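You operate a simulated robot arm through the tools that you are given. There is no shell and no other tool. Be economical: measure what you need, move in short steps, check, and stop when the job is done.

Carry out the task below with a simulated two-armed robot. There is one attempt and no reset: what you move stays moved.

## Task
Brush the dust on the bench into the dustpan with the red brush and tip it into the dust drum.
Fine: lay the drum's lid on the green bin meanwhile; put the brush, the dustpan and the lid back. Leave the other brush. Set down upright: what you pick out.
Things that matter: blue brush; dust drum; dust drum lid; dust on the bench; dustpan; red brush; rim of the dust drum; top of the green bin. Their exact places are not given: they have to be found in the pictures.

Only the result counts: the job must be done as asked and must still hold three seconds after the hand-in. Knocking over, shifting, dropping, spilling or breaking anything else fails it. Lids that push on must go on centred and level and be pressed home; caps that screw on are set level and turned clockwise until they are tight.

## Robot
Two 7-joint arms with fingered hands on one trunk, on a base that drives. Base frame: it is fixed to the floor where the robot stands at the start and does not move with it; the origin is under the middle of the robot, x ahead of it, y to its left, z up. Lengths are in mm, angles in degrees, forces in N, time in s.
The left shoulder is at the start at [250, 125, 1034], the right one opposite. With the tool pointing down near the work surface each hand reaches from about 280 to 500 mm from the robot's upright axis, wherever it stands, measured 20 degrees to its own side. Places, roughly: dust on the bench [500, 800, 800]; rim of the dust drum [600, 100, 500]; top of the green bin [600, -300, 500]. Payload 3.7 kg a hand.
The TCP of each hand is the grasp point between the finger pads, 25 mm short of the fingertips. In the tool frame z runs along the fingers and y along their closing line. Largest opening 88 mm; the body of the gripper starts 29 mm behind the TCP. The gripper is a hand of 5 fingers: y runs from the thumb to the fingers, the wrist lies at [-13, -97, -162] in the tool frame, and closing takes about 1.5 s.
Orientation is that of the tool frame in the base frame, as a unit quaternion [w, x, y, z]. With the fingers straight down and the wrist toward the robot, the tool's x, y and z point along [0, 1, 0], [1, 0, 0] and [0, 0, -1] of the base frame.

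## Interface
- The arms move only by the tool nudge_tool. It takes "left_targets", "right_targets" or both (then of equal length, played together; a hand with none holds still); each is a list of rows, each a list of 7 numbers: the turn, a rotation vector about the tool's x, y, z in degrees, then the shift along the tool's x, y, z in mm, then the finger opening in mm, from 0 to 88. In form: [[rx, ry, rz, x, y, z, hand], ...]. A call has 1 to 12 rows; each row shifts and turns the commanded pose from where the row before left it, along the tool's axes as they then stand. A row lasts 0.2 s, in which the tool goes at most 50 mm and 8.6 degrees; a call with a longer step from one row to the next is refused whole, and so is a gripper value outside its range. A pose out of reach is approached as far as the arm can. The call stops where the force on the tool passes 40 N (or 10 N more than at its start, if that is more) or the arm is blocked; 0.2 s more then pass. Each finger travels about 45 mm/s and halts on what it meets, pressing with about 29 N; the grip force reading is that of the motor and also rises with nothing between the fingers. The clock runs only during rows and for 0.2 s after the last one: add rows that do not move to give the fingers time. The reply holds the time, the measured pose of the TCP, the force on the tool along the base axes, the opening and the grip force, in the units named above and with some noise, with the torque about the TCP (base axes, N m) and any sound that the robot's microphone picked up.
- Cameras (640 x 400 px; columns grow to the right, rows downward): "scene" is now at [383.4, -4.7, 1198.1]; the picture's right is [0.08, -1.00, 0.00], its down [-0.17, -0.01, -0.98] and it looks along [0.98, 0.07, -0.18] (base axes); focal length 214 px, centre (320, 200). "left" rides on the left gripper at [-59, -79, -105] in its tool frame; the picture's right is [-0.73, -0.32, 0.61], its down [0.62, -0.68, 0.38] and it looks along [0.29, 0.66, 0.70] (tool axes); focal length 234 px, centre (320, 200). "right" rides on the right gripper at [59, -79, -105] in its tool frame; the picture's right is [-0.73, 0.32, -0.61], its down [-0.62, -0.68, 0.38] and it looks along [-0.29, 0.66, 0.70] (tool axes); focal length 234 px, centre (320, 200).
- grab_frame(camera): a new picture of that camera. The clock stands still meanwhile.
- move_column(by): slides the trunk up (or, below 0, down) by that many mm; the arms and the scene camera ride with it, the base frame stays. It gives what a move gives, with no picture.
- steer(legs): drives the robot by 1 to 6 legs, each [ahead, left, turn to the left] in mm, mm and degrees, along the robot's own axes; the way and the turn of a leg run together, so that a leg with both is an arc; at most 1500 mm and 180 degrees a leg. The arms and the cameras ride along, it lands a little off, and it stops where it bumps. It gives what a move gives.
- preshape(shape, hand): the hand has 5 fingers and takes this shape, open, in about a second: jaw (thumb against the fingers, like two jaws); tri (thumb and two fingers); tip (a fingertip pinch); poke (one finger out to press); point (the index stretched); flat (the hand flat); cup (the hand cupped); fist (a fist). The gripper value then closes the fingers along that shape, each until it touches; the sizes above hold for jaw. It gives what a move gives, with no picture.
- turn_head(pan, tilt): turns the head with the scene camera to pan (to the left, within 80 degrees either way) and tilt (down, from -29 to 69), counted from straight ahead of the robot. It gives what a move gives.
- point_at(camera, pixels): for up to 12 pixels [column, row] of the newest picture of that camera ("zoom" is the newest enlarged one), the place [x, y, z] in the base frame of the surface seen there, good to about 2 mm, but the place of the scene camera against the robot may be out by one fixed shift of up to 18 mm in any direction. The clock stands still meanwhile.
- inspect(camera, box): a new picture of the part [left, top, right, bottom] of that camera's present view, enlarged. The clock stands still meanwhile.
- close_job(): hands the job in; it is judged then, once.

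Keep the steps short. Do not move on a guess: measure, check each grasp and each placing, and mend mistakes. In all there are 80 turns and 70 pictures (those below and enlarged ones count). Leave the grippers open and the arms clear of the work at the hand-in unless told otherwise, and finish with a single line.

The tools are called after ">>>" as a command line: name --argument value ..., lists and objects as JSON in quotes. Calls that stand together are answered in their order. nudge_tool: Moves the arms, as the interface text tells. Its arguments: {"type":"object","properties":{"left_targets":{"type":"array","items":{"type":"array","items":{"type":"number"}}},"right_targets":{"type":"array","items":{"type":"array","items":{"type":"number"}}}},"required":[]} The other tools are called the same way: move_column (by) slides the trunk up or down; preshape (shape, hand) gives the hand a shape; steer (legs) drives the base; turn_head (pan, tilt) turns the head that bears the scene camera; grab_frame (camera) takes a picture; point_at (camera, pixels) gives the place of the surface under pixels of a picture; inspect (camera, box) takes an enlarged picture of a part of a camera's view; close_job () hands the job in.

At the start:

```text
time: 0.0
left_eef_pos: [380.7, 473.6, 1153.1]
left_ee_rot: [0.0, 0.707, 0.708, 0.0]
left_wrist_force: [0.7, 0.6, -0.7]
left_torque: [-0.02, -0.01, 0.01]
left_gripper_width: 87.5
left_grasp_force: 0.0
left_shape: jaw
right_eef_pos: [513.4, -1.6, 1056.1]
right_ee_rot: [-0.007, 0.715, 0.699, -0.013]
right_wrist_force: [-0.1, -0.5, -0.2]
right_torque: [-0.01, -0.02, 0.01]
right_gripper_width: 87.9
right_grasp_force: 0.0
right_shape: jaw
trunk travel left (down, up): [-64.0, 351.0]
robot x, y, heading: [1.6, 0.7, -0.2]
head pan, tilt: [47.3, 68.8]
```

scene: 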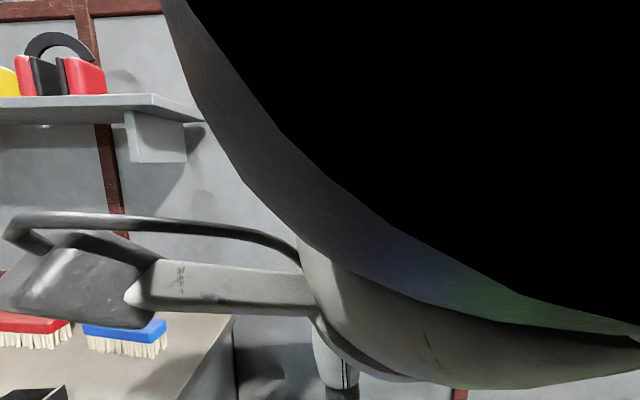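
right: 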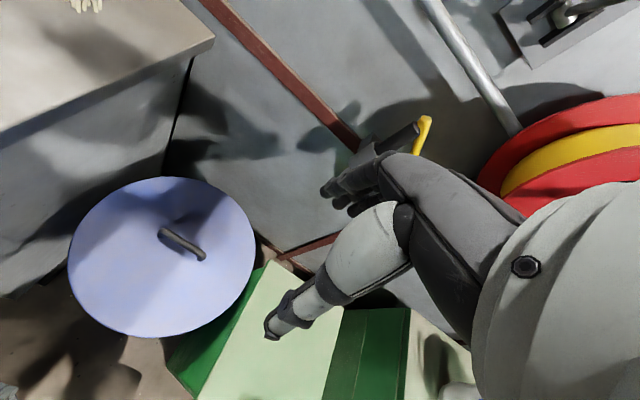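
left: 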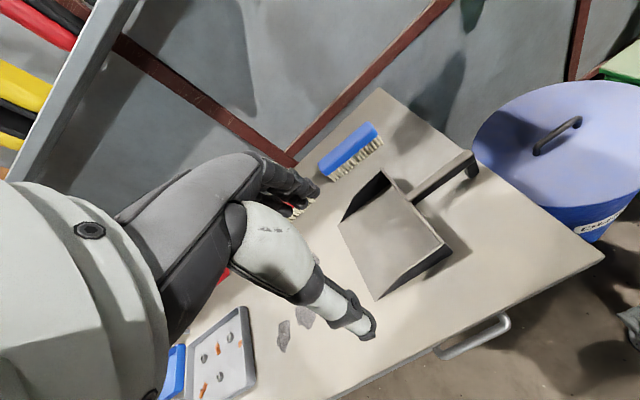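

The left-hand camera shows the bench with the dustpan, a blue brush and dust near (295,330). The drum with its lid is to the right of it. I'll turn the head for an overview.

>>> turn_head --pan 50 --tilt 35

>>> grab_frame --camera "scene"

>>> point_at --camera "left" --pixels '[[283, 336], [305, 316], [378, 290], [338, 222], [450, 252], [388, 175], [412, 198], [475, 165], [350, 150], [560, 135], [235, 355], [605, 255]]'

>>> point_at --camera "right" --pixels '[[162, 230], [182, 243], [203, 257], [72, 250], [253, 240], [165, 178], [150, 337], [265, 290], [380, 350], [214, 40], [300, 320], [20, 200]]'

```text
time: 1.0
left_eef_pos: [381.3, 472.6, 1153.9]
left_ee_rot: [0.0, 0.706, 0.708, -0.001]
left_wrist_force: [-0.1, -0.1, 0.3]
left_torque: [-0.03, -0.02, 0.04]
left_gripper_width: 88.0
left_grasp_force: 0.2
left_shape: jaw
right_eef_pos: [518.0, -2.0, 1051.0]
right_ee_rot: [-0.012, 0.723, 0.691, -0.024]
right_wrist_force: [0.8, 0.8, -0.8]
right_torque: [0.0, 0.0, 0.0]
right_gripper_width: 87.8
right_grasp_force: 0.0
right_shape: jaw
trunk travel left (down, up): [-64.0, 351.0]
robot x, y, heading: [1.9, 1.9, 0.3]
head pan, tilt: [50.0, 35.0]
```

```text
66 pictures are left
```

scene: 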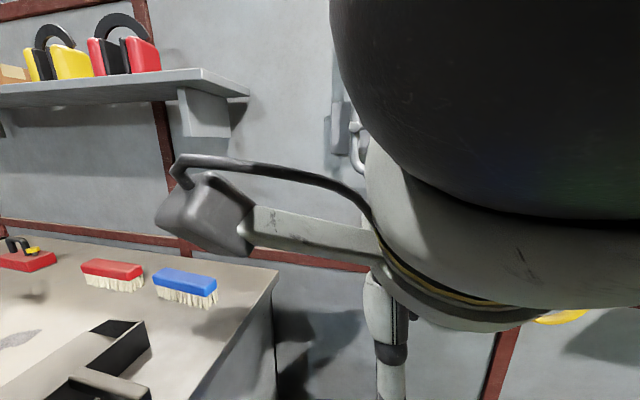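

```text
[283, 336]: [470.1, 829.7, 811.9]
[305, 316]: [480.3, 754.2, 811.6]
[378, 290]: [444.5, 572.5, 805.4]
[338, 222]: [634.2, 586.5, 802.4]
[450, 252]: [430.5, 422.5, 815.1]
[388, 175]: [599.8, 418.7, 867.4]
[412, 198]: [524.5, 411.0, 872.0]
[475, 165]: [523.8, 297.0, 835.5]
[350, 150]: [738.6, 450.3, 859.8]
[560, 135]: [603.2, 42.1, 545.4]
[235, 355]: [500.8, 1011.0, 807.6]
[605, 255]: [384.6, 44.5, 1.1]
```

```text
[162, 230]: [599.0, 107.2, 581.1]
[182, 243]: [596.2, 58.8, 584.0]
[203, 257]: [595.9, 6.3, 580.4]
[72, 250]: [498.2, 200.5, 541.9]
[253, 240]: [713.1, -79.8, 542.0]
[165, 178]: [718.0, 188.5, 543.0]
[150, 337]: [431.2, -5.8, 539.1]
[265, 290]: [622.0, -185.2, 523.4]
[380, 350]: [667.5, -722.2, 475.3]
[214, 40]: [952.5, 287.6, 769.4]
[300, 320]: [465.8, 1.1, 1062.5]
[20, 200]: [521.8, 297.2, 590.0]
```

I need a cleaner look at the bench, so I'll pan further left and tilt down.

>>> turn_head --pan 78 --tilt 45

>>> grab_frame --camera "scene"

```text
time: 1.9
left_eef_pos: [380.0, 472.3, 1152.8]
left_ee_rot: [0.001, 0.707, 0.707, 0.001]
left_wrist_force: [0.4, -0.7, 0.0]
left_torque: [0.01, -0.03, 0.0]
left_gripper_width: 87.8
left_grasp_force: 0.0
left_shape: jaw
right_eef_pos: [519.1, -1.0, 1049.5]
right_ee_rot: [-0.012, 0.723, 0.69, -0.025]
right_wrist_force: [0.1, 0.7, 0.5]
right_torque: [0.0, 0.01, 0.02]
right_gripper_width: 87.8
right_grasp_force: 0.1
right_shape: jaw
trunk travel left (down, up): [-64.0, 351.0]
robot x, y, heading: [-2.0, -3.6, -0.2]
head pan, tilt: [78.0, 45.0]
```

```text
65 pictures are left
```

scene: 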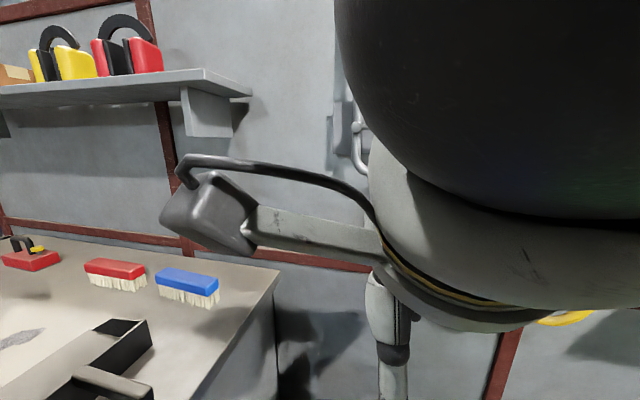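

The picture hardly changed although the head reports a new pan. I'll check the geometry with measured points.

>>> point_at --camera "scene" --pixels '[[187, 276], [115, 266], [30, 258], [20, 338], [120, 325], [110, 380], [278, 272], [450, 150], [450, 250], [220, 210], [300, 220], [385, 300]]'

>>> turn_head --pan 0 --tilt 45

>>> grab_frame --camera "scene"

```text
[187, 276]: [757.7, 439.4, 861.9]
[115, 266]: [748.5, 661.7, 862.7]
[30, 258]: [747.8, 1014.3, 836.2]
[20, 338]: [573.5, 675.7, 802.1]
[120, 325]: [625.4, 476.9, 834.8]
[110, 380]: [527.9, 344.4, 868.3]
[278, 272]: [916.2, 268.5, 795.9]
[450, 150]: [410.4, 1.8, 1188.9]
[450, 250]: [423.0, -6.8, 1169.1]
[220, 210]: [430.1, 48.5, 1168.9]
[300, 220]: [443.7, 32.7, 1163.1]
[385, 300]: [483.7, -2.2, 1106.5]
```

```text
time: 3.4
left_eef_pos: [380.7, 472.4, 1153.0]
left_ee_rot: [0.001, 0.707, 0.707, 0.0]
left_wrist_force: [-0.1, 1.3, -0.9]
left_torque: [0.01, -0.02, -0.04]
left_gripper_width: 88.0
left_grasp_force: 0.1
left_shape: jaw
right_eef_pos: [516.8, -4.8, 1053.1]
right_ee_rot: [-0.013, 0.721, 0.693, -0.017]
right_wrist_force: [0.5, -0.7, -0.7]
right_torque: [-0.02, -0.02, -0.02]
right_gripper_width: 88.0
right_grasp_force: 0.1
right_shape: jaw
trunk travel left (down, up): [-64.0, 351.0]
robot x, y, heading: [2.1, 3.4, -0.1]
head pan, tilt: [0.0, 45.0]
```

```text
64 pictures are left
```

scene: 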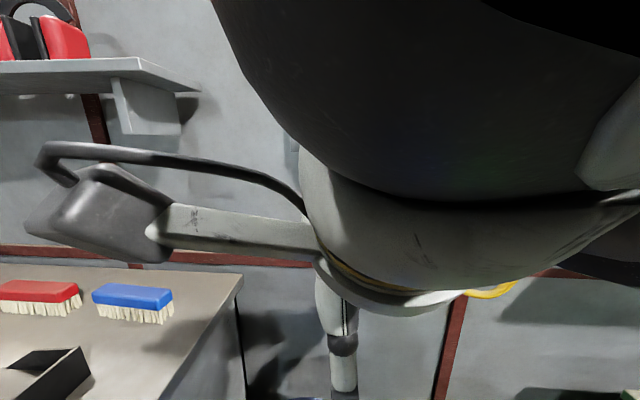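

The right wrist stands directly in front of the head camera, about (418,-5,1215), and blocks it. I'll move the right hand to the right.

>>> nudge_tool --right_targets '[[0, 0, 0, -30, 10, 10, 88], [0, 0, 0, -45, 0, 0, 88], [0, 0, 0, -45, 0, 0, 88], [0, 0, 0, -45, 0, 0, 88], [0, 0, 0, -45, 0, 0, 88], [0, 0, 0, -45, 0, 0, 88], [0, 0, 0, -45, 0, 0, 88]]'

>>> turn_head --pan 55 --tilt 45

>>> grab_frame --camera "scene"

```text
time: 5.0
left_eef_pos: [378.5, 472.7, 1153.7]
left_ee_rot: [0.0, 0.708, 0.707, 0.001]
left_wrist_force: [-0.8, -0.1, 0.4]
left_torque: [-0.03, 0.01, 0.01]
left_gripper_width: 87.7
left_grasp_force: 0.2
left_shape: jaw
right_eef_pos: [517.1, -302.3, 1054.1]
right_ee_rot: [-0.005, 0.715, 0.699, -0.013]
right_wrist_force: [0.1, 1.7, 0.4]
right_torque: [0.02, -0.03, -0.01]
right_gripper_width: 87.7
right_grasp_force: 0.1
right_shape: jaw
right hand out of reach, approached as far as the arm can: row 4
trunk travel left (down, up): [-64.0, 351.0]
robot x, y, heading: [2.2, -0.1, 0.0]
head pan, tilt: [0.0, 45.0]
```

```text
time: 6.3
left_eef_pos: [380.3, 473.2, 1153.7]
left_ee_rot: [0.0, 0.707, 0.707, 0.0]
left_wrist_force: [-0.4, -0.1, -0.1]
left_torque: [-0.02, 0.01, -0.02]
left_gripper_width: 87.5
left_grasp_force: 0.2
left_shape: jaw
right_eef_pos: [519.2, -301.8, 1052.5]
right_ee_rot: [-0.007, 0.716, 0.698, -0.013]
right_wrist_force: [0.8, -0.1, 0.4]
right_torque: [0.0, -0.03, -0.03]
right_gripper_width: 88.0
right_grasp_force: 0.1
right_shape: jaw
trunk travel left (down, up): [-64.0, 351.0]
robot x, y, heading: [-2.2, -1.1, -0.0]
head pan, tilt: [55.0, 45.0]
```

```text
63 pictures are left
```

scene: 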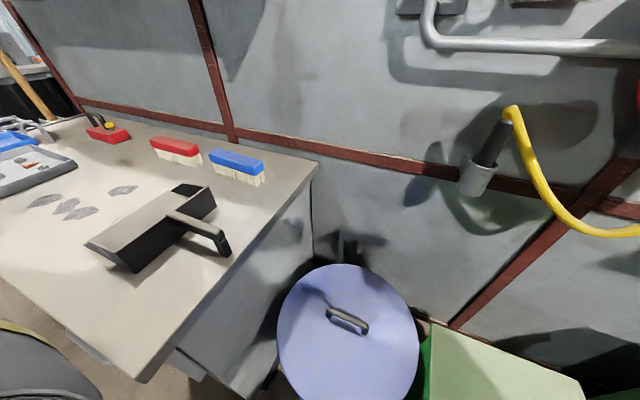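

Now the view is good. I'll enlarge the bench and measure the key points.

>>> inspect --camera "scene" --box '[0, 110, 320, 310]'

>>> point_at --camera "scene" --pixels '[[45, 200], [67, 206], [82, 212], [122, 190], [85, 245], [135, 270], [215, 200], [175, 190], [170, 215], [225, 245], [310, 170], [145, 380]]'

>>> turn_head --pan 79 --tilt 45

>>> grab_frame --camera "scene"

```text
2.00 times, centred on (160, 210) of scene
```

zoom: 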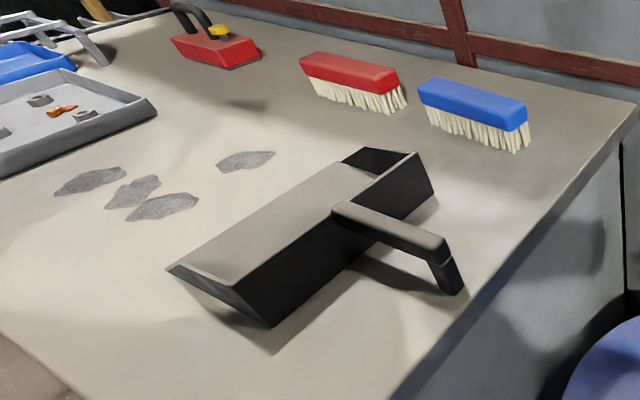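

```text
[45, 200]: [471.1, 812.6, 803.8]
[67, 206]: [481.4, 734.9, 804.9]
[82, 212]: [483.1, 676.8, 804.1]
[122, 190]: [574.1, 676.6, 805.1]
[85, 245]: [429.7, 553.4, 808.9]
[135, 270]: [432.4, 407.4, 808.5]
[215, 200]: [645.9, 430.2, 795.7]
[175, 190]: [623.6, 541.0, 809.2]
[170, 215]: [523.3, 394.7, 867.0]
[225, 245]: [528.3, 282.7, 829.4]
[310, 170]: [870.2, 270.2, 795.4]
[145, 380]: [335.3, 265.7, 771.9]
```

```text
time: 7.2
left_eef_pos: [380.4, 472.0, 1153.4]
left_ee_rot: [0.0, 0.708, 0.707, 0.0]
left_wrist_force: [-0.3, -0.1, -0.5]
left_torque: [0.03, 0.02, 0.0]
left_gripper_width: 87.8
left_grasp_force: 0.0
left_shape: jaw
right_eef_pos: [519.8, -302.6, 1053.1]
right_ee_rot: [-0.008, 0.716, 0.698, -0.012]
right_wrist_force: [-0.9, -0.2, -0.8]
right_torque: [0.0, 0.02, 0.01]
right_gripper_width: 87.7
right_grasp_force: 0.1
right_shape: jaw
trunk travel left (down, up): [-64.0, 351.0]
robot x, y, heading: [0.2, -3.8, -0.1]
head pan, tilt: [79.0, 45.0]
```

```text
61 pictures are left
```

scene: 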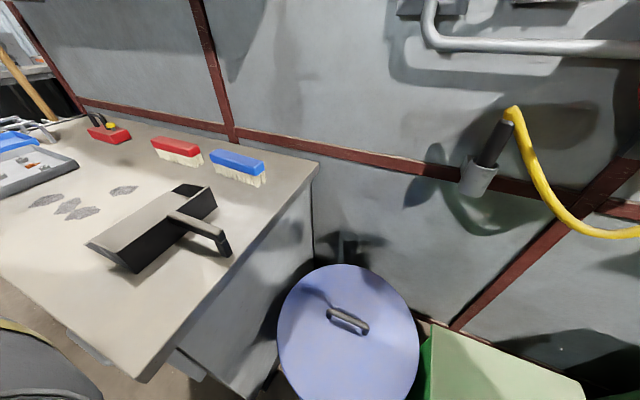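

The dust patches lie at x 470–575, y 676–813, and the pan's mouth faces them. The brushes stand at x≈748. I'll test the left hand's forward reach high above the bench, then look from there.

>>> nudge_tool --left_targets '[[0, 0, 0, -20, 45, 0, 88], [0, 0, 0, -20, 45, 0, 88], [0, 0, 0, -20, 45, 0, 88], [0, 0, 0, -20, 45, 0, 88], [0, 0, 0, -20, 45, 0, 88], [0, 0, 0, -20, 45, 0, 88], [0, 0, 0, -20, 45, 0, 88]]'

>>> grab_frame --camera "left"

>>> grab_frame --camera "right"

```text
time: 8.8
left_eef_pos: [696.0, 332.2, 1153.1]
left_ee_rot: [0.0, 0.707, 0.708, 0.0]
left_wrist_force: [0.2, -0.5, -0.1]
left_torque: [0.0, -0.01, 0.02]
left_gripper_width: 87.6
left_grasp_force: 0.0
left_shape: jaw
right_eef_pos: [520.6, -303.0, 1053.3]
right_ee_rot: [-0.007, 0.715, 0.699, -0.013]
right_wrist_force: [0.0, -0.1, -0.3]
right_torque: [-0.02, 0.02, 0.01]
right_gripper_width: 87.6
right_grasp_force: 0.1
right_shape: jaw
trunk travel left (down, up): [-64.0, 351.0]
robot x, y, heading: [-0.6, -3.5, 0.2]
head pan, tilt: [79.0, 45.0]
```

```text
60 pictures are left
```

left: 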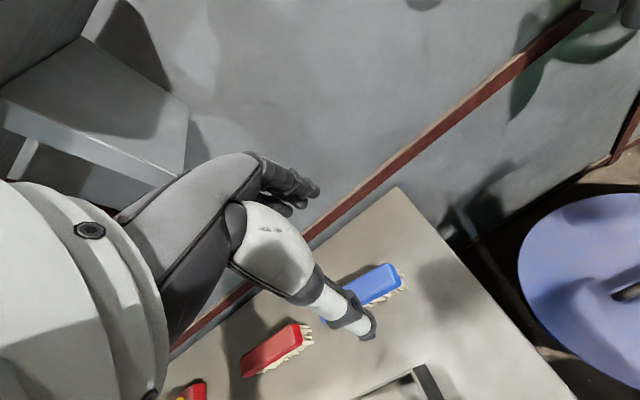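

```text
59 pictures are left
```

right: 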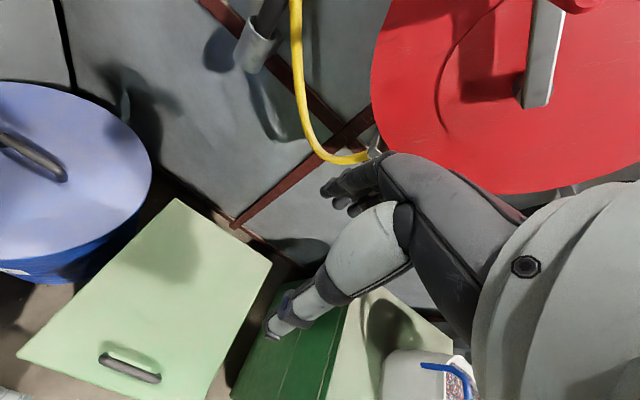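

Reach to x≈696 works at height. Next I'll measure the green bin's lid, the brushes and the drum lid.

>>> point_at --camera "right" --pixels '[[177, 201], [268, 264], [20, 354], [200, 395], [130, 370], [150, 290], [100, 240], [60, 178], [290, 350], [148, 175], [60, 265], [400, 330]]'

>>> point_at --camera "left" --pixels '[[245, 350], [298, 326], [250, 373], [308, 340], [272, 350], [375, 270], [398, 285], [398, 188], [425, 375], [530, 250], [190, 395], [330, 385]]'

>>> inspect --camera "left" --box '[160, 240, 420, 400]'

```text
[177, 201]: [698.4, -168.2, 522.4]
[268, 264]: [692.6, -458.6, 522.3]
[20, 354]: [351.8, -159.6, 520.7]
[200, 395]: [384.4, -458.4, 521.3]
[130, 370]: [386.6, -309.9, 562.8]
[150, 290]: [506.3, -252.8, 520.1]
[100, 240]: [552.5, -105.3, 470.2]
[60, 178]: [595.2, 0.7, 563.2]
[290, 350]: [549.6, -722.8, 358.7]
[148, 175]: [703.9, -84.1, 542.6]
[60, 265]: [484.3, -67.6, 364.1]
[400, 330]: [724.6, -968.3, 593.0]
```

```text
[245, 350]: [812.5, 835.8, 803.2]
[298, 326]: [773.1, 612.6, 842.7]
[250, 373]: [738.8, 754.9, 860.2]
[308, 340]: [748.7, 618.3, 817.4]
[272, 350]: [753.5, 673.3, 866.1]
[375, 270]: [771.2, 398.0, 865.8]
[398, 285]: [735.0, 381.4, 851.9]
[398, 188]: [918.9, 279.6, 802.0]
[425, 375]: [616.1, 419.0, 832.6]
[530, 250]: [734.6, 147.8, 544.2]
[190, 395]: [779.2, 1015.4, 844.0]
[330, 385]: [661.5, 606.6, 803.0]
```

```text
2.46 times, centred on (290, 320) of left
```

zoom: 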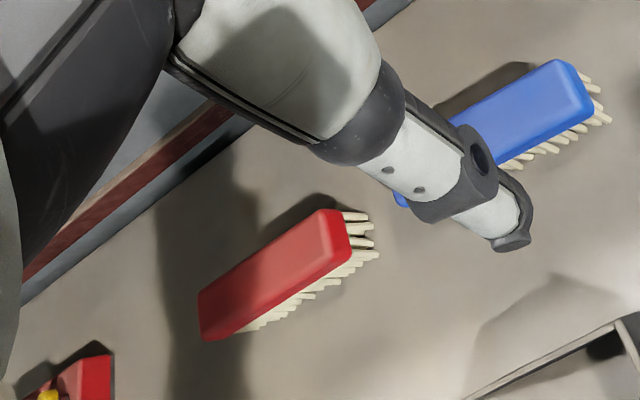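

The green bin top is level at z≈522, with a handle at x≈387. The drum lid centre is about (600,57), its top at z 542, its handle bar along y at z≈582. I'll bring the right hand above the lid handle and level it.

>>> nudge_tool --right_targets '[[-1.6, 0.5, -1.3, 0, 40, 0, 88], [0, 0, 0, 0, 36, 0, 88], [0, 0, 0, 45, 0, 0, 88], [0, 0, 0, 45, 0, 0, 88], [0, 0, 0, 45, 0, 0, 88], [0, 0, 0, 45, 0, 0, 88], [0, 0, 0, 45, 0, 20, 88], [0, 0, 0, 45, 0, 20, 88], [0, 0, 0, 45, 0, 20, 88], [0, 0, 0, 45, 0, 20, 88], [0, 0, 0, 0, 0, 50, 88], [0, 0, 0, 0, 0, 50, 88]]'

>>> grab_frame --camera "right"

```text
time: 11.3
left_eef_pos: [694.7, 332.5, 1153.5]
left_ee_rot: [0.0, 0.708, 0.707, -0.001]
left_wrist_force: [-0.6, 0.0, -0.9]
left_torque: [0.0, 0.01, -0.02]
left_gripper_width: 87.8
left_grasp_force: 0.1
left_shape: jaw
right_eef_pos: [594.9, 56.0, 870.8]
right_ee_rot: [0.001, 0.706, 0.708, 0.001]
right_wrist_force: [0.1, -0.3, 0.4]
right_torque: [0.01, 0.05, -0.02]
right_gripper_width: 87.9
right_grasp_force: 0.0
right_shape: jaw
trunk travel left (down, up): [-64.0, 351.0]
robot x, y, heading: [-1.3, 4.2, 0.2]
head pan, tilt: [79.0, 45.0]
```

```text
57 pictures are left
```

right: 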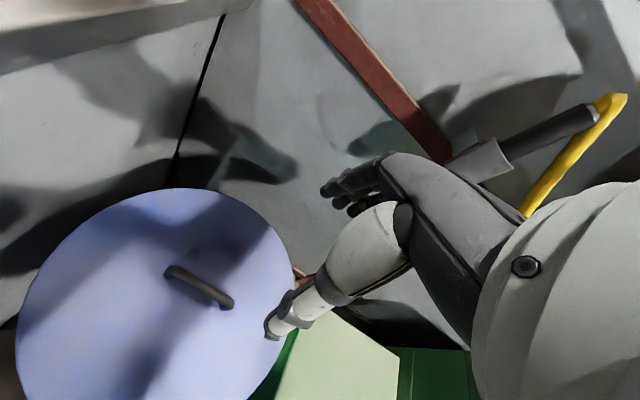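

I'll measure the handle bar accurately from this view.

>>> point_at --camera "right" --pixels '[[170, 270], [200, 285], [230, 300], [200, 279], [200, 291], [20, 300], [125, 195], [290, 275], [270, 380]]'

>>> inspect --camera "right" --box '[120, 220, 280, 320]'

```text
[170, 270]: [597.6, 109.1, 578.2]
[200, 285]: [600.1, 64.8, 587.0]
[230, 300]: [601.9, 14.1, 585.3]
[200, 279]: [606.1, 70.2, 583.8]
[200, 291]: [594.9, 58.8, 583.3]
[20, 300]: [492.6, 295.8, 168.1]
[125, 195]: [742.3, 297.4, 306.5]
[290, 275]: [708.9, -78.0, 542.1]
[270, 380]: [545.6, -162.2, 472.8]
```

```text
4.00 times, centred on (200, 270) of right
```

zoom: 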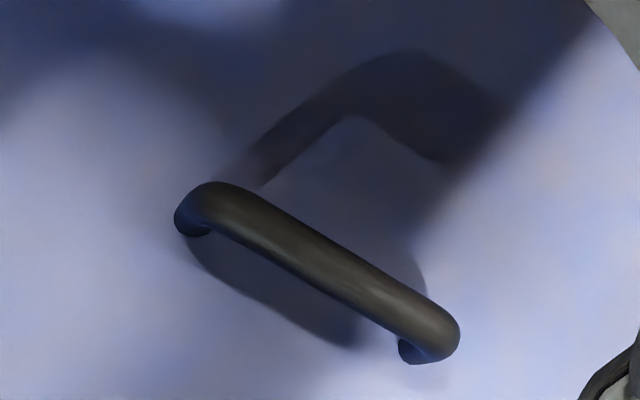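

The bar centre is (600,60) with its top at z 587. I'll descend over it and close.

>>> nudge_tool --right_targets '[[0, 0, 0, 4, 5, 45, 88], [0, 0, 0, 0, 0, 48, 88], [0, 0, 0, 0, 0, 48, 88], [0, 0, 0, 0, 0, 48, 88], [0, 0, 0, 0, 0, 48, 88], [0, 0, 0, 0, 0, 30, 88], [0, 0, 0, 0, 0, 15, 88], [0, 0, 0, 0, 0, 10, 88], [0, 0, 0, 0, 0, 0, 88]]'

>>> grab_frame --camera "right"

```text
time: 13.3
left_eef_pos: [693.6, 331.8, 1154.4]
left_ee_rot: [0.0, 0.707, 0.707, 0.0]
left_wrist_force: [0.4, -1.2, 1.2]
left_torque: [-0.01, -0.01, -0.02]
left_gripper_width: 87.7
left_grasp_force: 0.0
left_shape: jaw
right_eef_pos: [600.4, 61.1, 577.7]
right_ee_rot: [-0.001, 0.708, 0.706, 0.0]
right_wrist_force: [0.5, -0.8, 0.5]
right_torque: [-0.01, 0.0, 0.02]
right_gripper_width: 88.2
right_grasp_force: 0.0
right_shape: jaw
trunk travel left (down, up): [-64.0, 351.0]
robot x, y, heading: [-0.8, 2.8, -0.1]
head pan, tilt: [79.0, 45.0]
```

```text
55 pictures are left
```

right: 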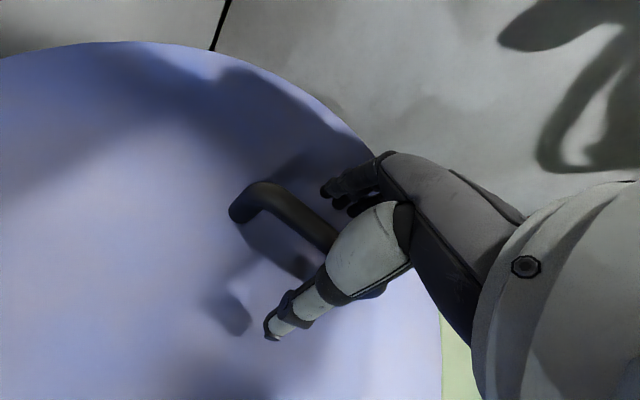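

The bar lies between the thumb and the fingers. I'll close the hand.

>>> nudge_tool --right_targets '[[0, 0, 0, 0, 0, 0, 40], [0, 0, 0, 0, 0, 0, 5], [0, 0, 0, 0, 0, 0, 5], [0, 0, 0, 0, 0, 0, 5], [0, 0, 0, 0, 0, 0, 5], [0, 0, 0, 0, 0, 0, 5], [0, 0, 0, 0, 0, 0, 5], [0, 0, 0, 0, 0, 0, 5], [0, 0, 0, 0, 0, 0, 5]]'

>>> grab_frame --camera "right"

```text
time: 15.3
left_eef_pos: [693.4, 331.8, 1154.0]
left_ee_rot: [0.0, 0.707, 0.707, 0.001]
left_wrist_force: [-0.8, -0.6, 0.2]
left_torque: [-0.02, 0.0, -0.01]
left_gripper_width: 87.8
left_grasp_force: 0.0
left_shape: jaw
right_eef_pos: [600.4, 61.6, 577.8]
right_ee_rot: [0.0, 0.707, 0.707, 0.0]
right_wrist_force: [1.4, 0.5, 0.3]
right_torque: [0.0, 0.01, 0.05]
right_gripper_width: 5.3
right_grasp_force: 0.0
right_shape: jaw
trunk travel left (down, up): [-64.0, 351.0]
robot x, y, heading: [1.6, 2.5, 0.2]
head pan, tilt: [79.0, 45.0]
```

```text
54 pictures are left
```

right: 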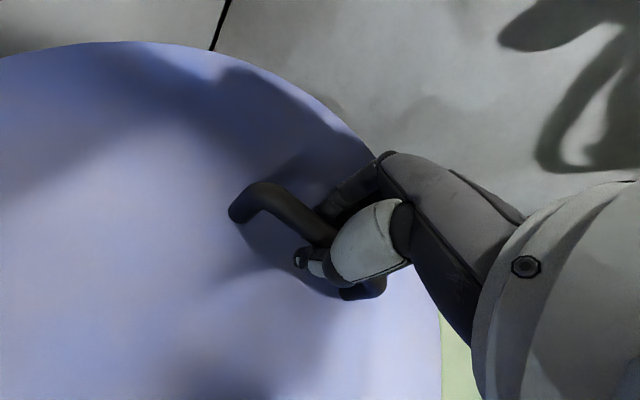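

The width reads 5.3 with no grip force, so the fingers may have curled under the bar. I'll close fully and check.

>>> nudge_tool --right_targets '[[0, 0, 0, 0, 0, 0, 0], [0, 0, 0, 0, 0, 0, 0], [0, 0, 0, 0, 0, 0, 0]]'

>>> inspect --camera "right" --box '[200, 130, 440, 330]'

```text
time: 16.1
left_eef_pos: [693.9, 331.8, 1153.4]
left_ee_rot: [0.0, 0.707, 0.707, 0.0]
left_wrist_force: [0.3, 0.0, 0.0]
left_torque: [0.04, 0.02, 0.0]
left_gripper_width: 87.8
left_grasp_force: 0.1
left_shape: jaw
right_eef_pos: [600.5, 59.9, 578.2]
right_ee_rot: [-0.001, 0.708, 0.707, -0.001]
right_wrist_force: [-1.4, -0.1, -0.3]
right_torque: [-0.01, 0.0, 0.01]
right_gripper_width: 2.2
right_grasp_force: 29.0
right_shape: jaw
trunk travel left (down, up): [-64.0, 351.0]
robot x, y, heading: [0.4, -0.3, 0.0]
head pan, tilt: [79.0, 45.0]
```

```text
2.00 times, centred on (320, 230) of right
```

zoom: 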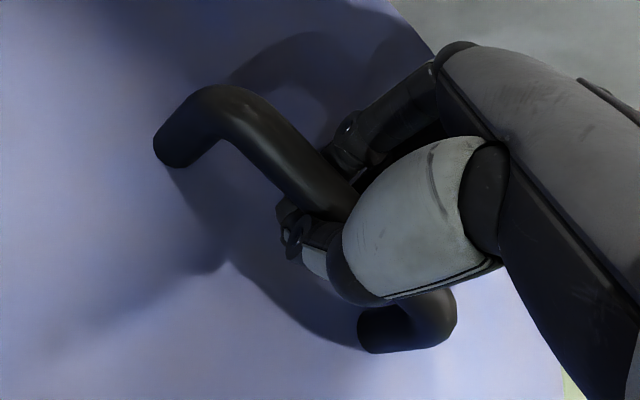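

The fingers wrap round the bar with the tips beneath it. I'll lift gently by 15 mm and watch the force.

>>> nudge_tool --right_targets '[[0, 0, 0, 0, 0, -5, 0], [0, 0, 0, 0, 0, -5, 0], [0, 0, 0, 0, 0, -10, 0], [0, 0, 0, 0, 0, -10, 0], [0, 0, 0, 0, 0, 0, 0]]'

>>> grab_frame --camera "right"

```text
time: 17.4
left_eef_pos: [693.9, 331.8, 1153.3]
left_ee_rot: [0.0, 0.707, 0.707, 0.0]
left_wrist_force: [0.2, -0.8, -0.7]
left_torque: [-0.02, 0.03, 0.01]
left_gripper_width: 88.0
left_grasp_force: 0.0
left_shape: jaw
right_eef_pos: [602.1, 60.8, 607.6]
right_ee_rot: [0.001, 0.708, 0.706, 0.0]
right_wrist_force: [-0.8, 0.4, -3.7]
right_torque: [0.0, 0.01, -0.01]
right_gripper_width: 2.1
right_grasp_force: 29.1
right_shape: jaw
trunk travel left (down, up): [-64.0, 351.0]
robot x, y, heading: [1.2, 1.1, -0.1]
head pan, tilt: [79.0, 45.0]
```

```text
52 pictures are left
```

right: 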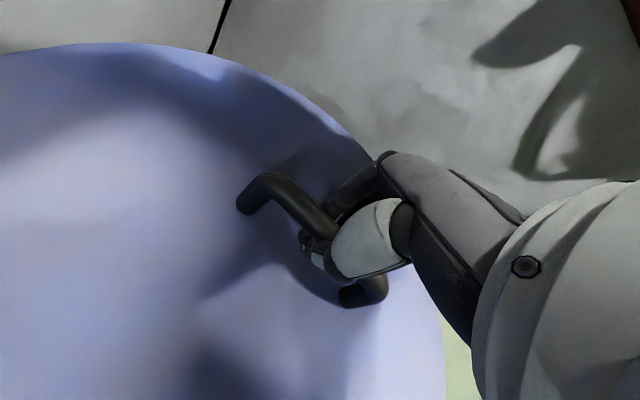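

The lid came up (about 3.7 N). I'll check that it is level.

>>> point_at --camera "right" --pixels '[[20, 80], [200, 60], [30, 370], [300, 110], [420, 380], [120, 200], [260, 185], [380, 285], [430, 290], [350, 145]]'

```text
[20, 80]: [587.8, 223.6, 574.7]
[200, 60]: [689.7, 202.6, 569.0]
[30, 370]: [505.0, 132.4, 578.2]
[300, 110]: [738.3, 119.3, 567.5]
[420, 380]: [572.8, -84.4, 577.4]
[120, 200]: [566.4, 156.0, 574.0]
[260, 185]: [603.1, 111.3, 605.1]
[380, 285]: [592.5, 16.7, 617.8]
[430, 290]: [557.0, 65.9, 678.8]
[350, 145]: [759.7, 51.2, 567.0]
```

The lid is level within 3° and held. I'll raise it 100 mm, carry it across toward the bin and look.

>>> nudge_tool --right_targets '[[0, 0, 0, 0, 0, -25, 0], [0, 0, 0, 0, 0, -35, 0], [0, 0, 0, 0, 0, -35, 0], [0, 0, 0, -15, 0, 0, 0], [0, 0, 0, -30, 0, 0, 0], [0, 0, 0, -35, 0, 0, 0], [0, 0, 0, -35, 0, 0, 0], [0, 0, 0, -35, 0, 0, 0], [0, 0, 0, -30, 0, 0, 0], [0, 0, 0, -15, 0, 0, 0], [0, 0, 0, 0, 0, 0, 0]]'

>>> grab_frame --camera "right"

>>> grab_frame --camera "scene"

```text
time: 19.8
left_eef_pos: [693.7, 332.8, 1153.4]
left_ee_rot: [0.0, 0.707, 0.707, 0.0]
left_wrist_force: [0.2, -0.1, -0.2]
left_torque: [0.01, 0.0, 0.03]
left_gripper_width: 87.5
left_grasp_force: 0.1
left_shape: jaw
right_eef_pos: [598.9, -134.1, 704.8]
right_ee_rot: [0.001, 0.707, 0.707, 0.001]
right_wrist_force: [0.2, 0.0, -4.5]
right_torque: [-0.01, 0.0, -0.01]
right_gripper_width: 2.3
right_grasp_force: 29.2
right_shape: jaw
trunk travel left (down, up): [-64.0, 351.0]
robot x, y, heading: [-0.6, -1.4, -0.2]
head pan, tilt: [79.0, 45.0]
```

```text
51 pictures are left
```

right: 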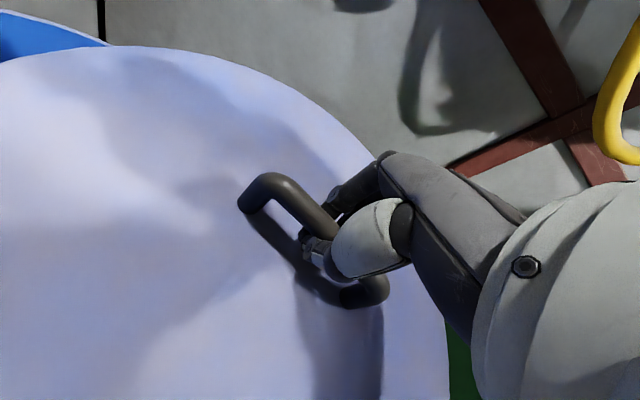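

```text
50 pictures are left
```

scene: 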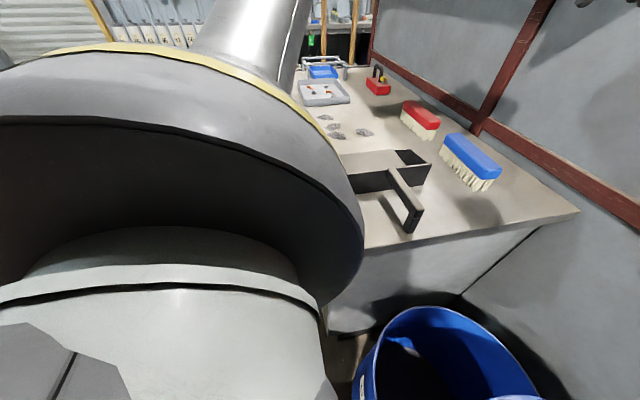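

The drum is open. I'll move on over the bin (177 mm more to the right) and begin to lower.

>>> nudge_tool --right_targets '[[0, 0, 0, -15, 4, 0, 0], [0, 0, 0, -30, 4, 0, 0], [0, 0, 0, -35, 0, 0, 0], [0, 0, 0, -35, 0, 0, 0], [0, 0, 0, -35, 0, 0, 0], [0, 0, 0, -20, 0, 0, 0], [0, 0, 0, -7, 0, 0, 0], [0, 0, 0, 0, 0, 25, 0], [0, 0, 0, 0, 0, 25, 0], [0, 0, 0, 0, 0, 20, 0], [0, 0, 0, 0, 0, 15, 0]]'

>>> turn_head --pan -30 --tilt 50

>>> grab_frame --camera "scene"

```text
time: 22.1
left_eef_pos: [693.9, 332.5, 1153.4]
left_ee_rot: [0.0, 0.707, 0.707, 0.0]
left_wrist_force: [0.0, -0.1, 0.0]
left_torque: [0.01, -0.01, 0.0]
left_gripper_width: 87.8
left_grasp_force: 0.1
left_shape: jaw
right_eef_pos: [608.2, -310.8, 618.7]
right_ee_rot: [0.0, 0.708, 0.707, 0.0]
right_wrist_force: [-0.3, -0.8, -5.0]
right_torque: [0.02, 0.0, 0.02]
right_gripper_width: 2.1
right_grasp_force: 28.9
right_shape: jaw
trunk travel left (down, up): [-64.0, 351.0]
robot x, y, heading: [-0.9, 0.9, -0.1]
head pan, tilt: [79.0, 45.0]
```

```text
time: 24.0
left_eef_pos: [694.3, 331.0, 1154.1]
left_ee_rot: [0.0, 0.707, 0.707, 0.001]
left_wrist_force: [0.2, 0.0, 0.6]
left_torque: [0.02, 0.01, -0.02]
left_gripper_width: 87.9
left_grasp_force: 0.0
left_shape: jaw
right_eef_pos: [608.3, -309.7, 618.2]
right_ee_rot: [0.0, 0.708, 0.706, 0.0]
right_wrist_force: [-0.5, 0.1, -4.7]
right_torque: [0.02, 0.01, -0.01]
right_gripper_width: 1.8
right_grasp_force: 29.2
right_shape: jaw
trunk travel left (down, up): [-64.0, 351.0]
robot x, y, heading: [-3.0, 2.7, 0.1]
head pan, tilt: [-30.0, 50.0]
```

```text
49 pictures are left
```

scene: 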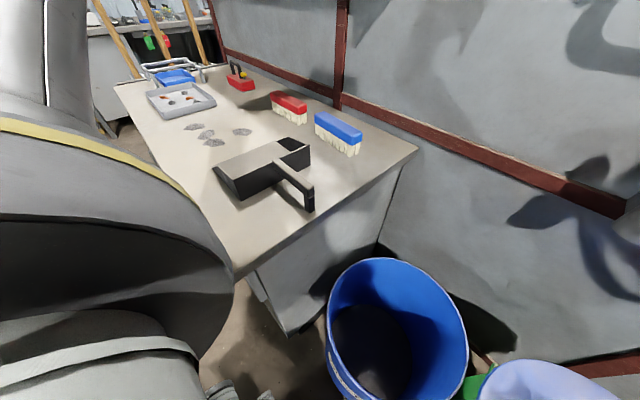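

The lid is above the bin at the bottom right of the picture. I'll measure the drum rim, then lower the lid in small steps until it touches.

>>> point_at --camera "scene" --pixels '[[390, 259], [466, 330], [329, 310], [335, 365], [360, 267], [445, 290], [540, 365], [375, 340], [325, 355]]'

>>> nudge_tool --right_targets '[[0, 0, 0, 0, 0, 6, 0], [0, 0, 0, 0, 0, 6, 0], [0, 0, 0, 0, 0, 5, 0], [0, 0, 0, 0, 0, 5, 0], [0, 0, 0, 0, 0, 4, 0], [0, 0, 0, 0, 0, 4, 0], [0, 0, 0, 0, 0, 0, 0]]'

```text
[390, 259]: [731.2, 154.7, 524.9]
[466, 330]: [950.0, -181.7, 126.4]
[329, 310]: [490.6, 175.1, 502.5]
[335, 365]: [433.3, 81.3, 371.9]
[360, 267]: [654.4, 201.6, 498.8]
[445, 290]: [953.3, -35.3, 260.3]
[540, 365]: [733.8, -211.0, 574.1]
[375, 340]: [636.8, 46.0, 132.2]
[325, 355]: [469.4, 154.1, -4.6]
```

```text
time: 25.6
left_eef_pos: [694.1, 332.0, 1154.4]
left_ee_rot: [0.0, 0.707, 0.707, 0.0]
left_wrist_force: [0.3, 0.4, 0.3]
left_torque: [0.0, -0.03, -0.01]
left_gripper_width: 87.7
left_grasp_force: 0.0
left_shape: jaw
right_eef_pos: [608.4, -310.7, 589.4]
right_ee_rot: [0.001, 0.707, 0.707, 0.0]
right_wrist_force: [0.0, -0.2, -3.9]
right_torque: [0.05, 0.01, -0.01]
right_gripper_width: 2.0
right_grasp_force: 29.1
right_shape: jaw
trunk travel left (down, up): [-64.0, 351.0]
robot x, y, heading: [1.0, -1.9, -0.1]
head pan, tilt: [-30.0, 50.0]
```

There's no contact yet at z 589. I'll carry on lowering.

>>> nudge_tool --right_targets '[[0, 0, 0, 0, 0, 4, 0], [0, 0, 0, 0, 0, 4, 0], [0, 0, 0, 0, 0, 4, 0], [0, 0, 0, 0, 0, 4, 0], [0, 0, 0, 0, 0, 0, 0]]'

>>> grab_frame --camera "right"

```text
time: 26.8
left_eef_pos: [694.5, 331.1, 1154.3]
left_ee_rot: [-0.001, 0.707, 0.707, 0.0]
left_wrist_force: [-0.1, -0.1, 0.3]
left_torque: [0.02, -0.01, 0.02]
left_gripper_width: 87.8
left_grasp_force: 0.0
left_shape: jaw
right_eef_pos: [607.7, -309.7, 573.9]
right_ee_rot: [0.0, 0.708, 0.707, 0.0]
right_wrist_force: [-1.2, 0.2, -0.3]
right_torque: [0.01, 0.0, 0.04]
right_gripper_width: 1.8
right_grasp_force: 28.7
right_shape: jaw
trunk travel left (down, up): [-64.0, 351.0]
robot x, y, heading: [-0.1, -1.1, 0.1]
head pan, tilt: [-30.0, 50.0]
```

```text
48 pictures are left
```

right: 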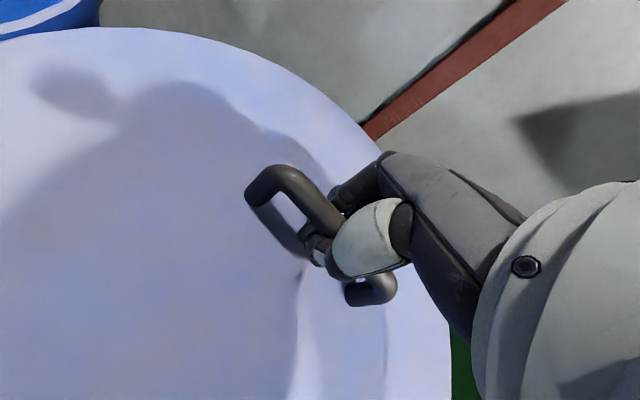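

The load is gone, so the lid should be resting. I'll check that it is level on the bin before releasing.

>>> point_at --camera "right" --pixels '[[20, 80], [200, 60], [30, 370], [300, 110], [420, 380], [120, 200], [340, 130], [430, 300], [285, 172], [370, 290]]'

```text
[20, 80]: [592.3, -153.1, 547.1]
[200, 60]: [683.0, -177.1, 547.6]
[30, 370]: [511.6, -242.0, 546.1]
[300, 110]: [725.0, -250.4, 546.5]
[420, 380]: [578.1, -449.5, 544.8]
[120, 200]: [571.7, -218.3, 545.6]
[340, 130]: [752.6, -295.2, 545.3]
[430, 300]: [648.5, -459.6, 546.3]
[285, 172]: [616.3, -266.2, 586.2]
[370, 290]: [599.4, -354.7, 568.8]
```

The lid lies level at z≈546 on the bin. I'll open the hand and rise.

>>> nudge_tool --right_targets '[[0, 0, 0, 0, 0, 0, 30], [0, 0, 0, 0, 0, 0, 60], [0, 0, 0, 0, 0, 0, 88], [0, 0, 0, 0, 0, 0, 88], [0, 0, 0, 0, 0, 0, 88], [0, 0, 0, 0, 0, 0, 88], [0, 0, 0, 0, 0, 0, 88], [0, 0, 0, 0, 0, 0, 88], [0, 0, 0, 0, 0, -10, 88], [0, 0, 0, 0, 0, -20, 88], [0, 0, 0, 0, 0, -40, 88], [0, 0, 0, 0, 0, -50, 88]]'

>>> grab_frame --camera "right"

```text
time: 29.4
left_eef_pos: [693.1, 332.3, 1153.8]
left_ee_rot: [0.0, 0.707, 0.707, 0.0]
left_wrist_force: [-0.6, 0.0, 0.1]
left_torque: [-0.01, 0.04, 0.01]
left_gripper_width: 87.8
left_grasp_force: 0.0
left_shape: jaw
right_eef_pos: [607.5, -311.3, 694.0]
right_ee_rot: [0.0, 0.708, 0.706, 0.0]
right_wrist_force: [-0.6, -0.2, 0.6]
right_torque: [0.04, -0.01, -0.01]
right_gripper_width: 87.5
right_grasp_force: 0.1
right_shape: jaw
trunk travel left (down, up): [-64.0, 351.0]
robot x, y, heading: [1.5, -0.0, -0.0]
head pan, tilt: [-30.0, 50.0]
```

```text
47 pictures are left
```

right: 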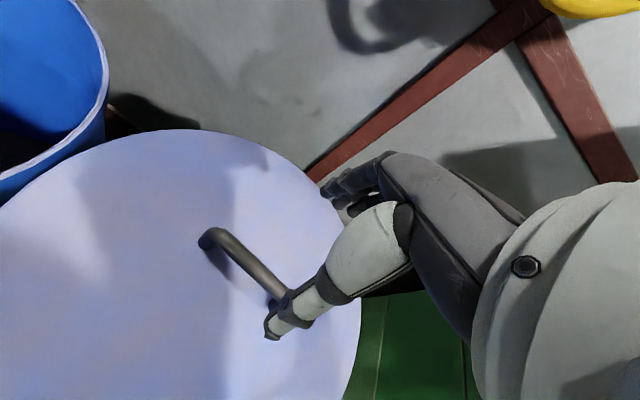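

The lid rests on the bin and the hand is free. I'll raise the right hand and pull the left hand in, before driving left along the bench.

>>> nudge_tool --right_targets '[[0, 0, 0, 0, 0, -48, 88], [0, 0, 0, 0, 0, -48, 88], [0, 0, 0, 0, 0, -48, 88], [0, 0, 0, 0, 0, -48, 88], [0, 0, 0, 0, 0, -48, 88], [0, 0, 0, 0, 0, -48, 88], [0, 0, 0, 0, -40, -48, 88], [0, 0, 0, 0, -40, 0, 88]]' --left_targets '[[0, 0, 0, 10, -35, 0, 88], [0, 0, 0, 10, -35, 0, 88], [0, 0, 0, 10, -35, 0, 88], [0, 0, 0, 10, -35, 0, 88], [0, 0, 0, 0, -35, 0, 88], [0, 0, 0, 0, -35, 0, 88], [0, 0, 0, 0, -35, 0, 88], [0, 0, 0, 0, 0, 0, 88]]'

>>> steer --legs '[[0, 300, 0]]'

>>> turn_head --pan 40 --tilt 50

>>> grab_frame --camera "scene"

```text
refused: row 7 steps farther than a row can; nothing moved
```

```text
time: 32.6
left_eef_pos: [694.6, 631.5, 1153.4]
left_ee_rot: [0.0, 0.708, 0.707, 0.0]
left_wrist_force: [0.5, -0.3, -0.5]
left_torque: [-0.01, -0.02, -0.01]
left_gripper_width: 87.9
left_grasp_force: 0.0
left_shape: jaw
right_eef_pos: [607.2, -9.5, 693.6]
right_ee_rot: [0.0, 0.709, 0.706, 0.0]
right_wrist_force: [0.5, -0.1, -0.8]
right_torque: [-0.05, 0.0, -0.04]
right_gripper_width: 87.8
right_grasp_force: 0.0
right_shape: jaw
trunk travel left (down, up): [-64.0, 351.0]
robot x, y, heading: [-1.5, 301.4, 0.1]
head pan, tilt: [-30.0, 50.0]
```

```text
time: 34.1
left_eef_pos: [694.6, 632.7, 1152.6]
left_ee_rot: [0.0, 0.708, 0.706, 0.0]
left_wrist_force: [-1.0, -0.3, -0.1]
left_torque: [0.03, -0.01, -0.01]
left_gripper_width: 87.6
left_grasp_force: 0.2
left_shape: jaw
right_eef_pos: [608.2, -10.8, 693.3]
right_ee_rot: [0.0, 0.708, 0.706, 0.0]
right_wrist_force: [0.2, -0.6, -0.5]
right_torque: [0.02, -0.02, 0.01]
right_gripper_width: 87.8
right_grasp_force: 0.0
right_shape: jaw
trunk travel left (down, up): [-64.0, 351.0]
robot x, y, heading: [-2.1, 302.8, -0.4]
head pan, tilt: [40.0, 50.0]
```

```text
46 pictures are left
```

scene: 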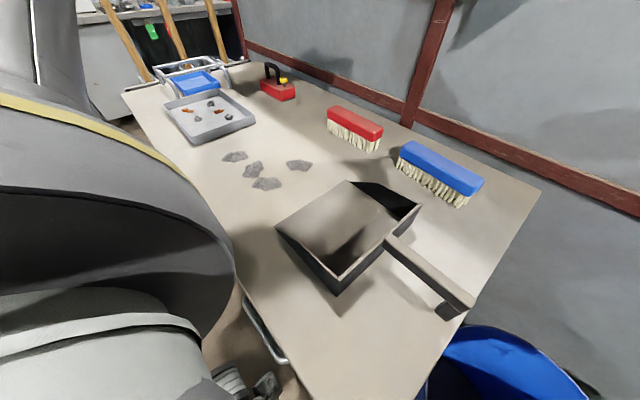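

The arm call was refused for being too large a step, but the drive went through without contact. Now I'll raise the right hand and pull in the left, in smaller steps.

>>> nudge_tool --right_targets '[[0, 0, 0, 0, 0, -45, 88], [0, 0, 0, 0, 0, -45, 88], [0, 0, 0, 0, 0, -45, 88], [0, 0, 0, 0, 0, -45, 88], [0, 0, 0, 0, 0, -45, 88], [0, 0, 0, 0, 0, -45, 88], [0, 0, 0, 0, -20, -40, 88], [0, 0, 0, 0, -20, -40, 88]]' --left_targets '[[0, 0, 0, 20, -30, 0, 88], [0, 0, 0, 20, -30, 0, 88], [0, 0, 0, 20, -30, 0, 88], [0, 0, 0, 20, -30, 0, 88], [0, 0, 0, 20, -20, 0, 88], [0, 0, 0, 0, -10, 0, 88], [0, 0, 0, 0, 0, 0, 88], [0, 0, 0, 0, 0, 0, 88]]'

```text
time: 35.9
left_eef_pos: [543.2, 732.9, 1153.4]
left_ee_rot: [0.0, 0.708, 0.706, 0.0]
left_wrist_force: [0.3, 0.7, 0.0]
left_torque: [0.04, 0.02, 0.03]
left_gripper_width: 87.9
left_grasp_force: 0.1
left_shape: jaw
right_eef_pos: [566.7, -12.0, 1045.9]
right_ee_rot: [0.0, 0.708, 0.706, -0.001]
right_wrist_force: [-0.1, 0.7, 0.1]
right_torque: [0.02, 0.03, -0.03]
right_gripper_width: 87.8
right_grasp_force: 0.0
right_shape: jaw
trunk travel left (down, up): [-64.0, 351.0]
robot x, y, heading: [-2.8, 302.5, -0.2]
head pan, tilt: [40.0, 50.0]
```

Both hands are high and clear. I'll drive 250 mm to the left.

>>> steer --legs '[[0, 250, 0]]'

>>> turn_head --pan 10 --tilt 55

>>> grab_frame --camera "scene"

>>> grab_frame --camera "right"

```text
time: 38.7
left_eef_pos: [545.4, 982.7, 1153.3]
left_ee_rot: [0.0, 0.707, 0.707, 0.0]
left_wrist_force: [-0.6, -0.1, 0.4]
left_torque: [0.0, 0.01, 0.01]
left_gripper_width: 87.6
left_grasp_force: 0.1
left_shape: jaw
right_eef_pos: [567.6, 238.7, 1043.9]
right_ee_rot: [0.0, 0.708, 0.706, 0.0]
right_wrist_force: [-0.2, -0.5, 0.0]
right_torque: [-0.01, -0.03, 0.0]
right_gripper_width: 87.8
right_grasp_force: 0.1
right_shape: jaw
trunk travel left (down, up): [-64.0, 351.0]
robot x, y, heading: [-1.8, 549.7, 0.0]
head pan, tilt: [40.0, 50.0]
```

```text
time: 39.6
left_eef_pos: [544.2, 982.8, 1153.3]
left_ee_rot: [0.001, 0.707, 0.707, 0.001]
left_wrist_force: [-0.4, -0.1, 0.7]
left_torque: [-0.02, 0.0, 0.03]
left_gripper_width: 87.5
left_grasp_force: 0.2
left_shape: jaw
right_eef_pos: [568.0, 238.6, 1044.8]
right_ee_rot: [0.0, 0.708, 0.706, 0.0]
right_wrist_force: [0.4, -0.4, -0.3]
right_torque: [0.0, -0.02, 0.01]
right_gripper_width: 87.7
right_grasp_force: 0.1
right_shape: jaw
trunk travel left (down, up): [-64.0, 351.0]
robot x, y, heading: [-0.3, 548.9, -0.1]
head pan, tilt: [10.0, 55.0]
```

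```text
45 pictures are left
```

scene: 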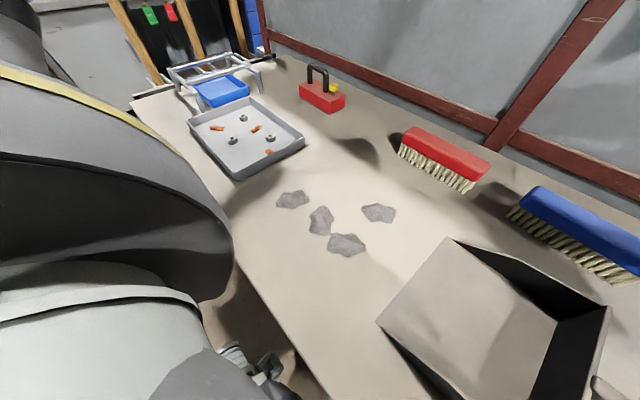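

```text
44 pictures are left
```

right: 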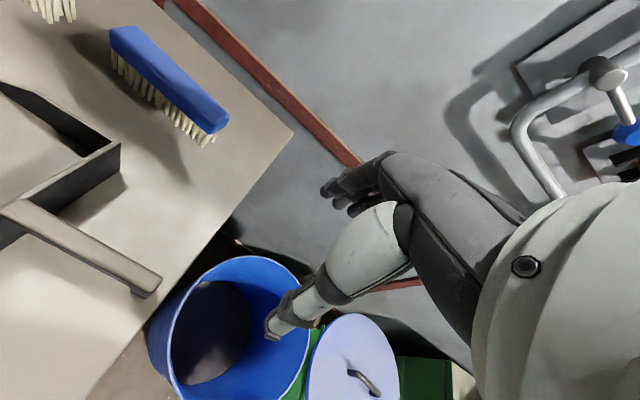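

Measure the red brush, dust patches and pan corners in the scene picture, and the pan handle and drum rim in the right one.

>>> point_at --camera "scene" --pixels '[[408, 130], [488, 162], [445, 150], [405, 152], [472, 186], [292, 199], [320, 220], [346, 244], [378, 213], [450, 240], [378, 320], [555, 325]]'

>>> point_at --camera "right" --pixels '[[20, 212], [60, 232], [100, 255], [150, 280], [80, 250], [85, 240], [115, 148], [145, 290], [308, 290], [250, 258], [155, 330], [300, 385]]'

>>> inspect --camera "scene" --box '[240, 100, 640, 350]'

```text
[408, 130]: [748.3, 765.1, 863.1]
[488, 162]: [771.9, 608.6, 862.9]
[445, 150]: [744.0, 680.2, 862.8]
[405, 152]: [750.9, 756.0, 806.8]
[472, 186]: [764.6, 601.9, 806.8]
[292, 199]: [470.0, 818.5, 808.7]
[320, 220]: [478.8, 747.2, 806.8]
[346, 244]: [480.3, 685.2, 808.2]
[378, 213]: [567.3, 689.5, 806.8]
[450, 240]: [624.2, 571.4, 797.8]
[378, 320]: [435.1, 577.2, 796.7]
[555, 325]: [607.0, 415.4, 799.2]
```

```text
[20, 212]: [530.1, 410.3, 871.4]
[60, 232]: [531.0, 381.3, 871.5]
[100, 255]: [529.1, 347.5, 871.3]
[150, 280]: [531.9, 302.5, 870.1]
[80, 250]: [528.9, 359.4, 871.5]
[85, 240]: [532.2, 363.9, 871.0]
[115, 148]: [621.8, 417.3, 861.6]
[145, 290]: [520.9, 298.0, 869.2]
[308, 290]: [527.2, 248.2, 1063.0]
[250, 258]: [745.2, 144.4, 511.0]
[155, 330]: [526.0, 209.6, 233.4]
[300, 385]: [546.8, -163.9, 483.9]
```

```text
1.60 times, centred on (440, 225) of scene
```

zoom: 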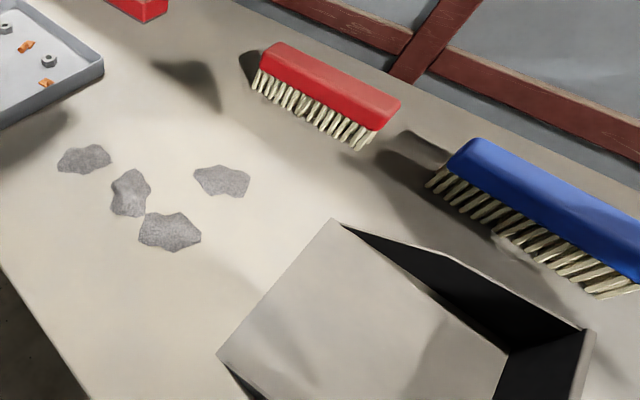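

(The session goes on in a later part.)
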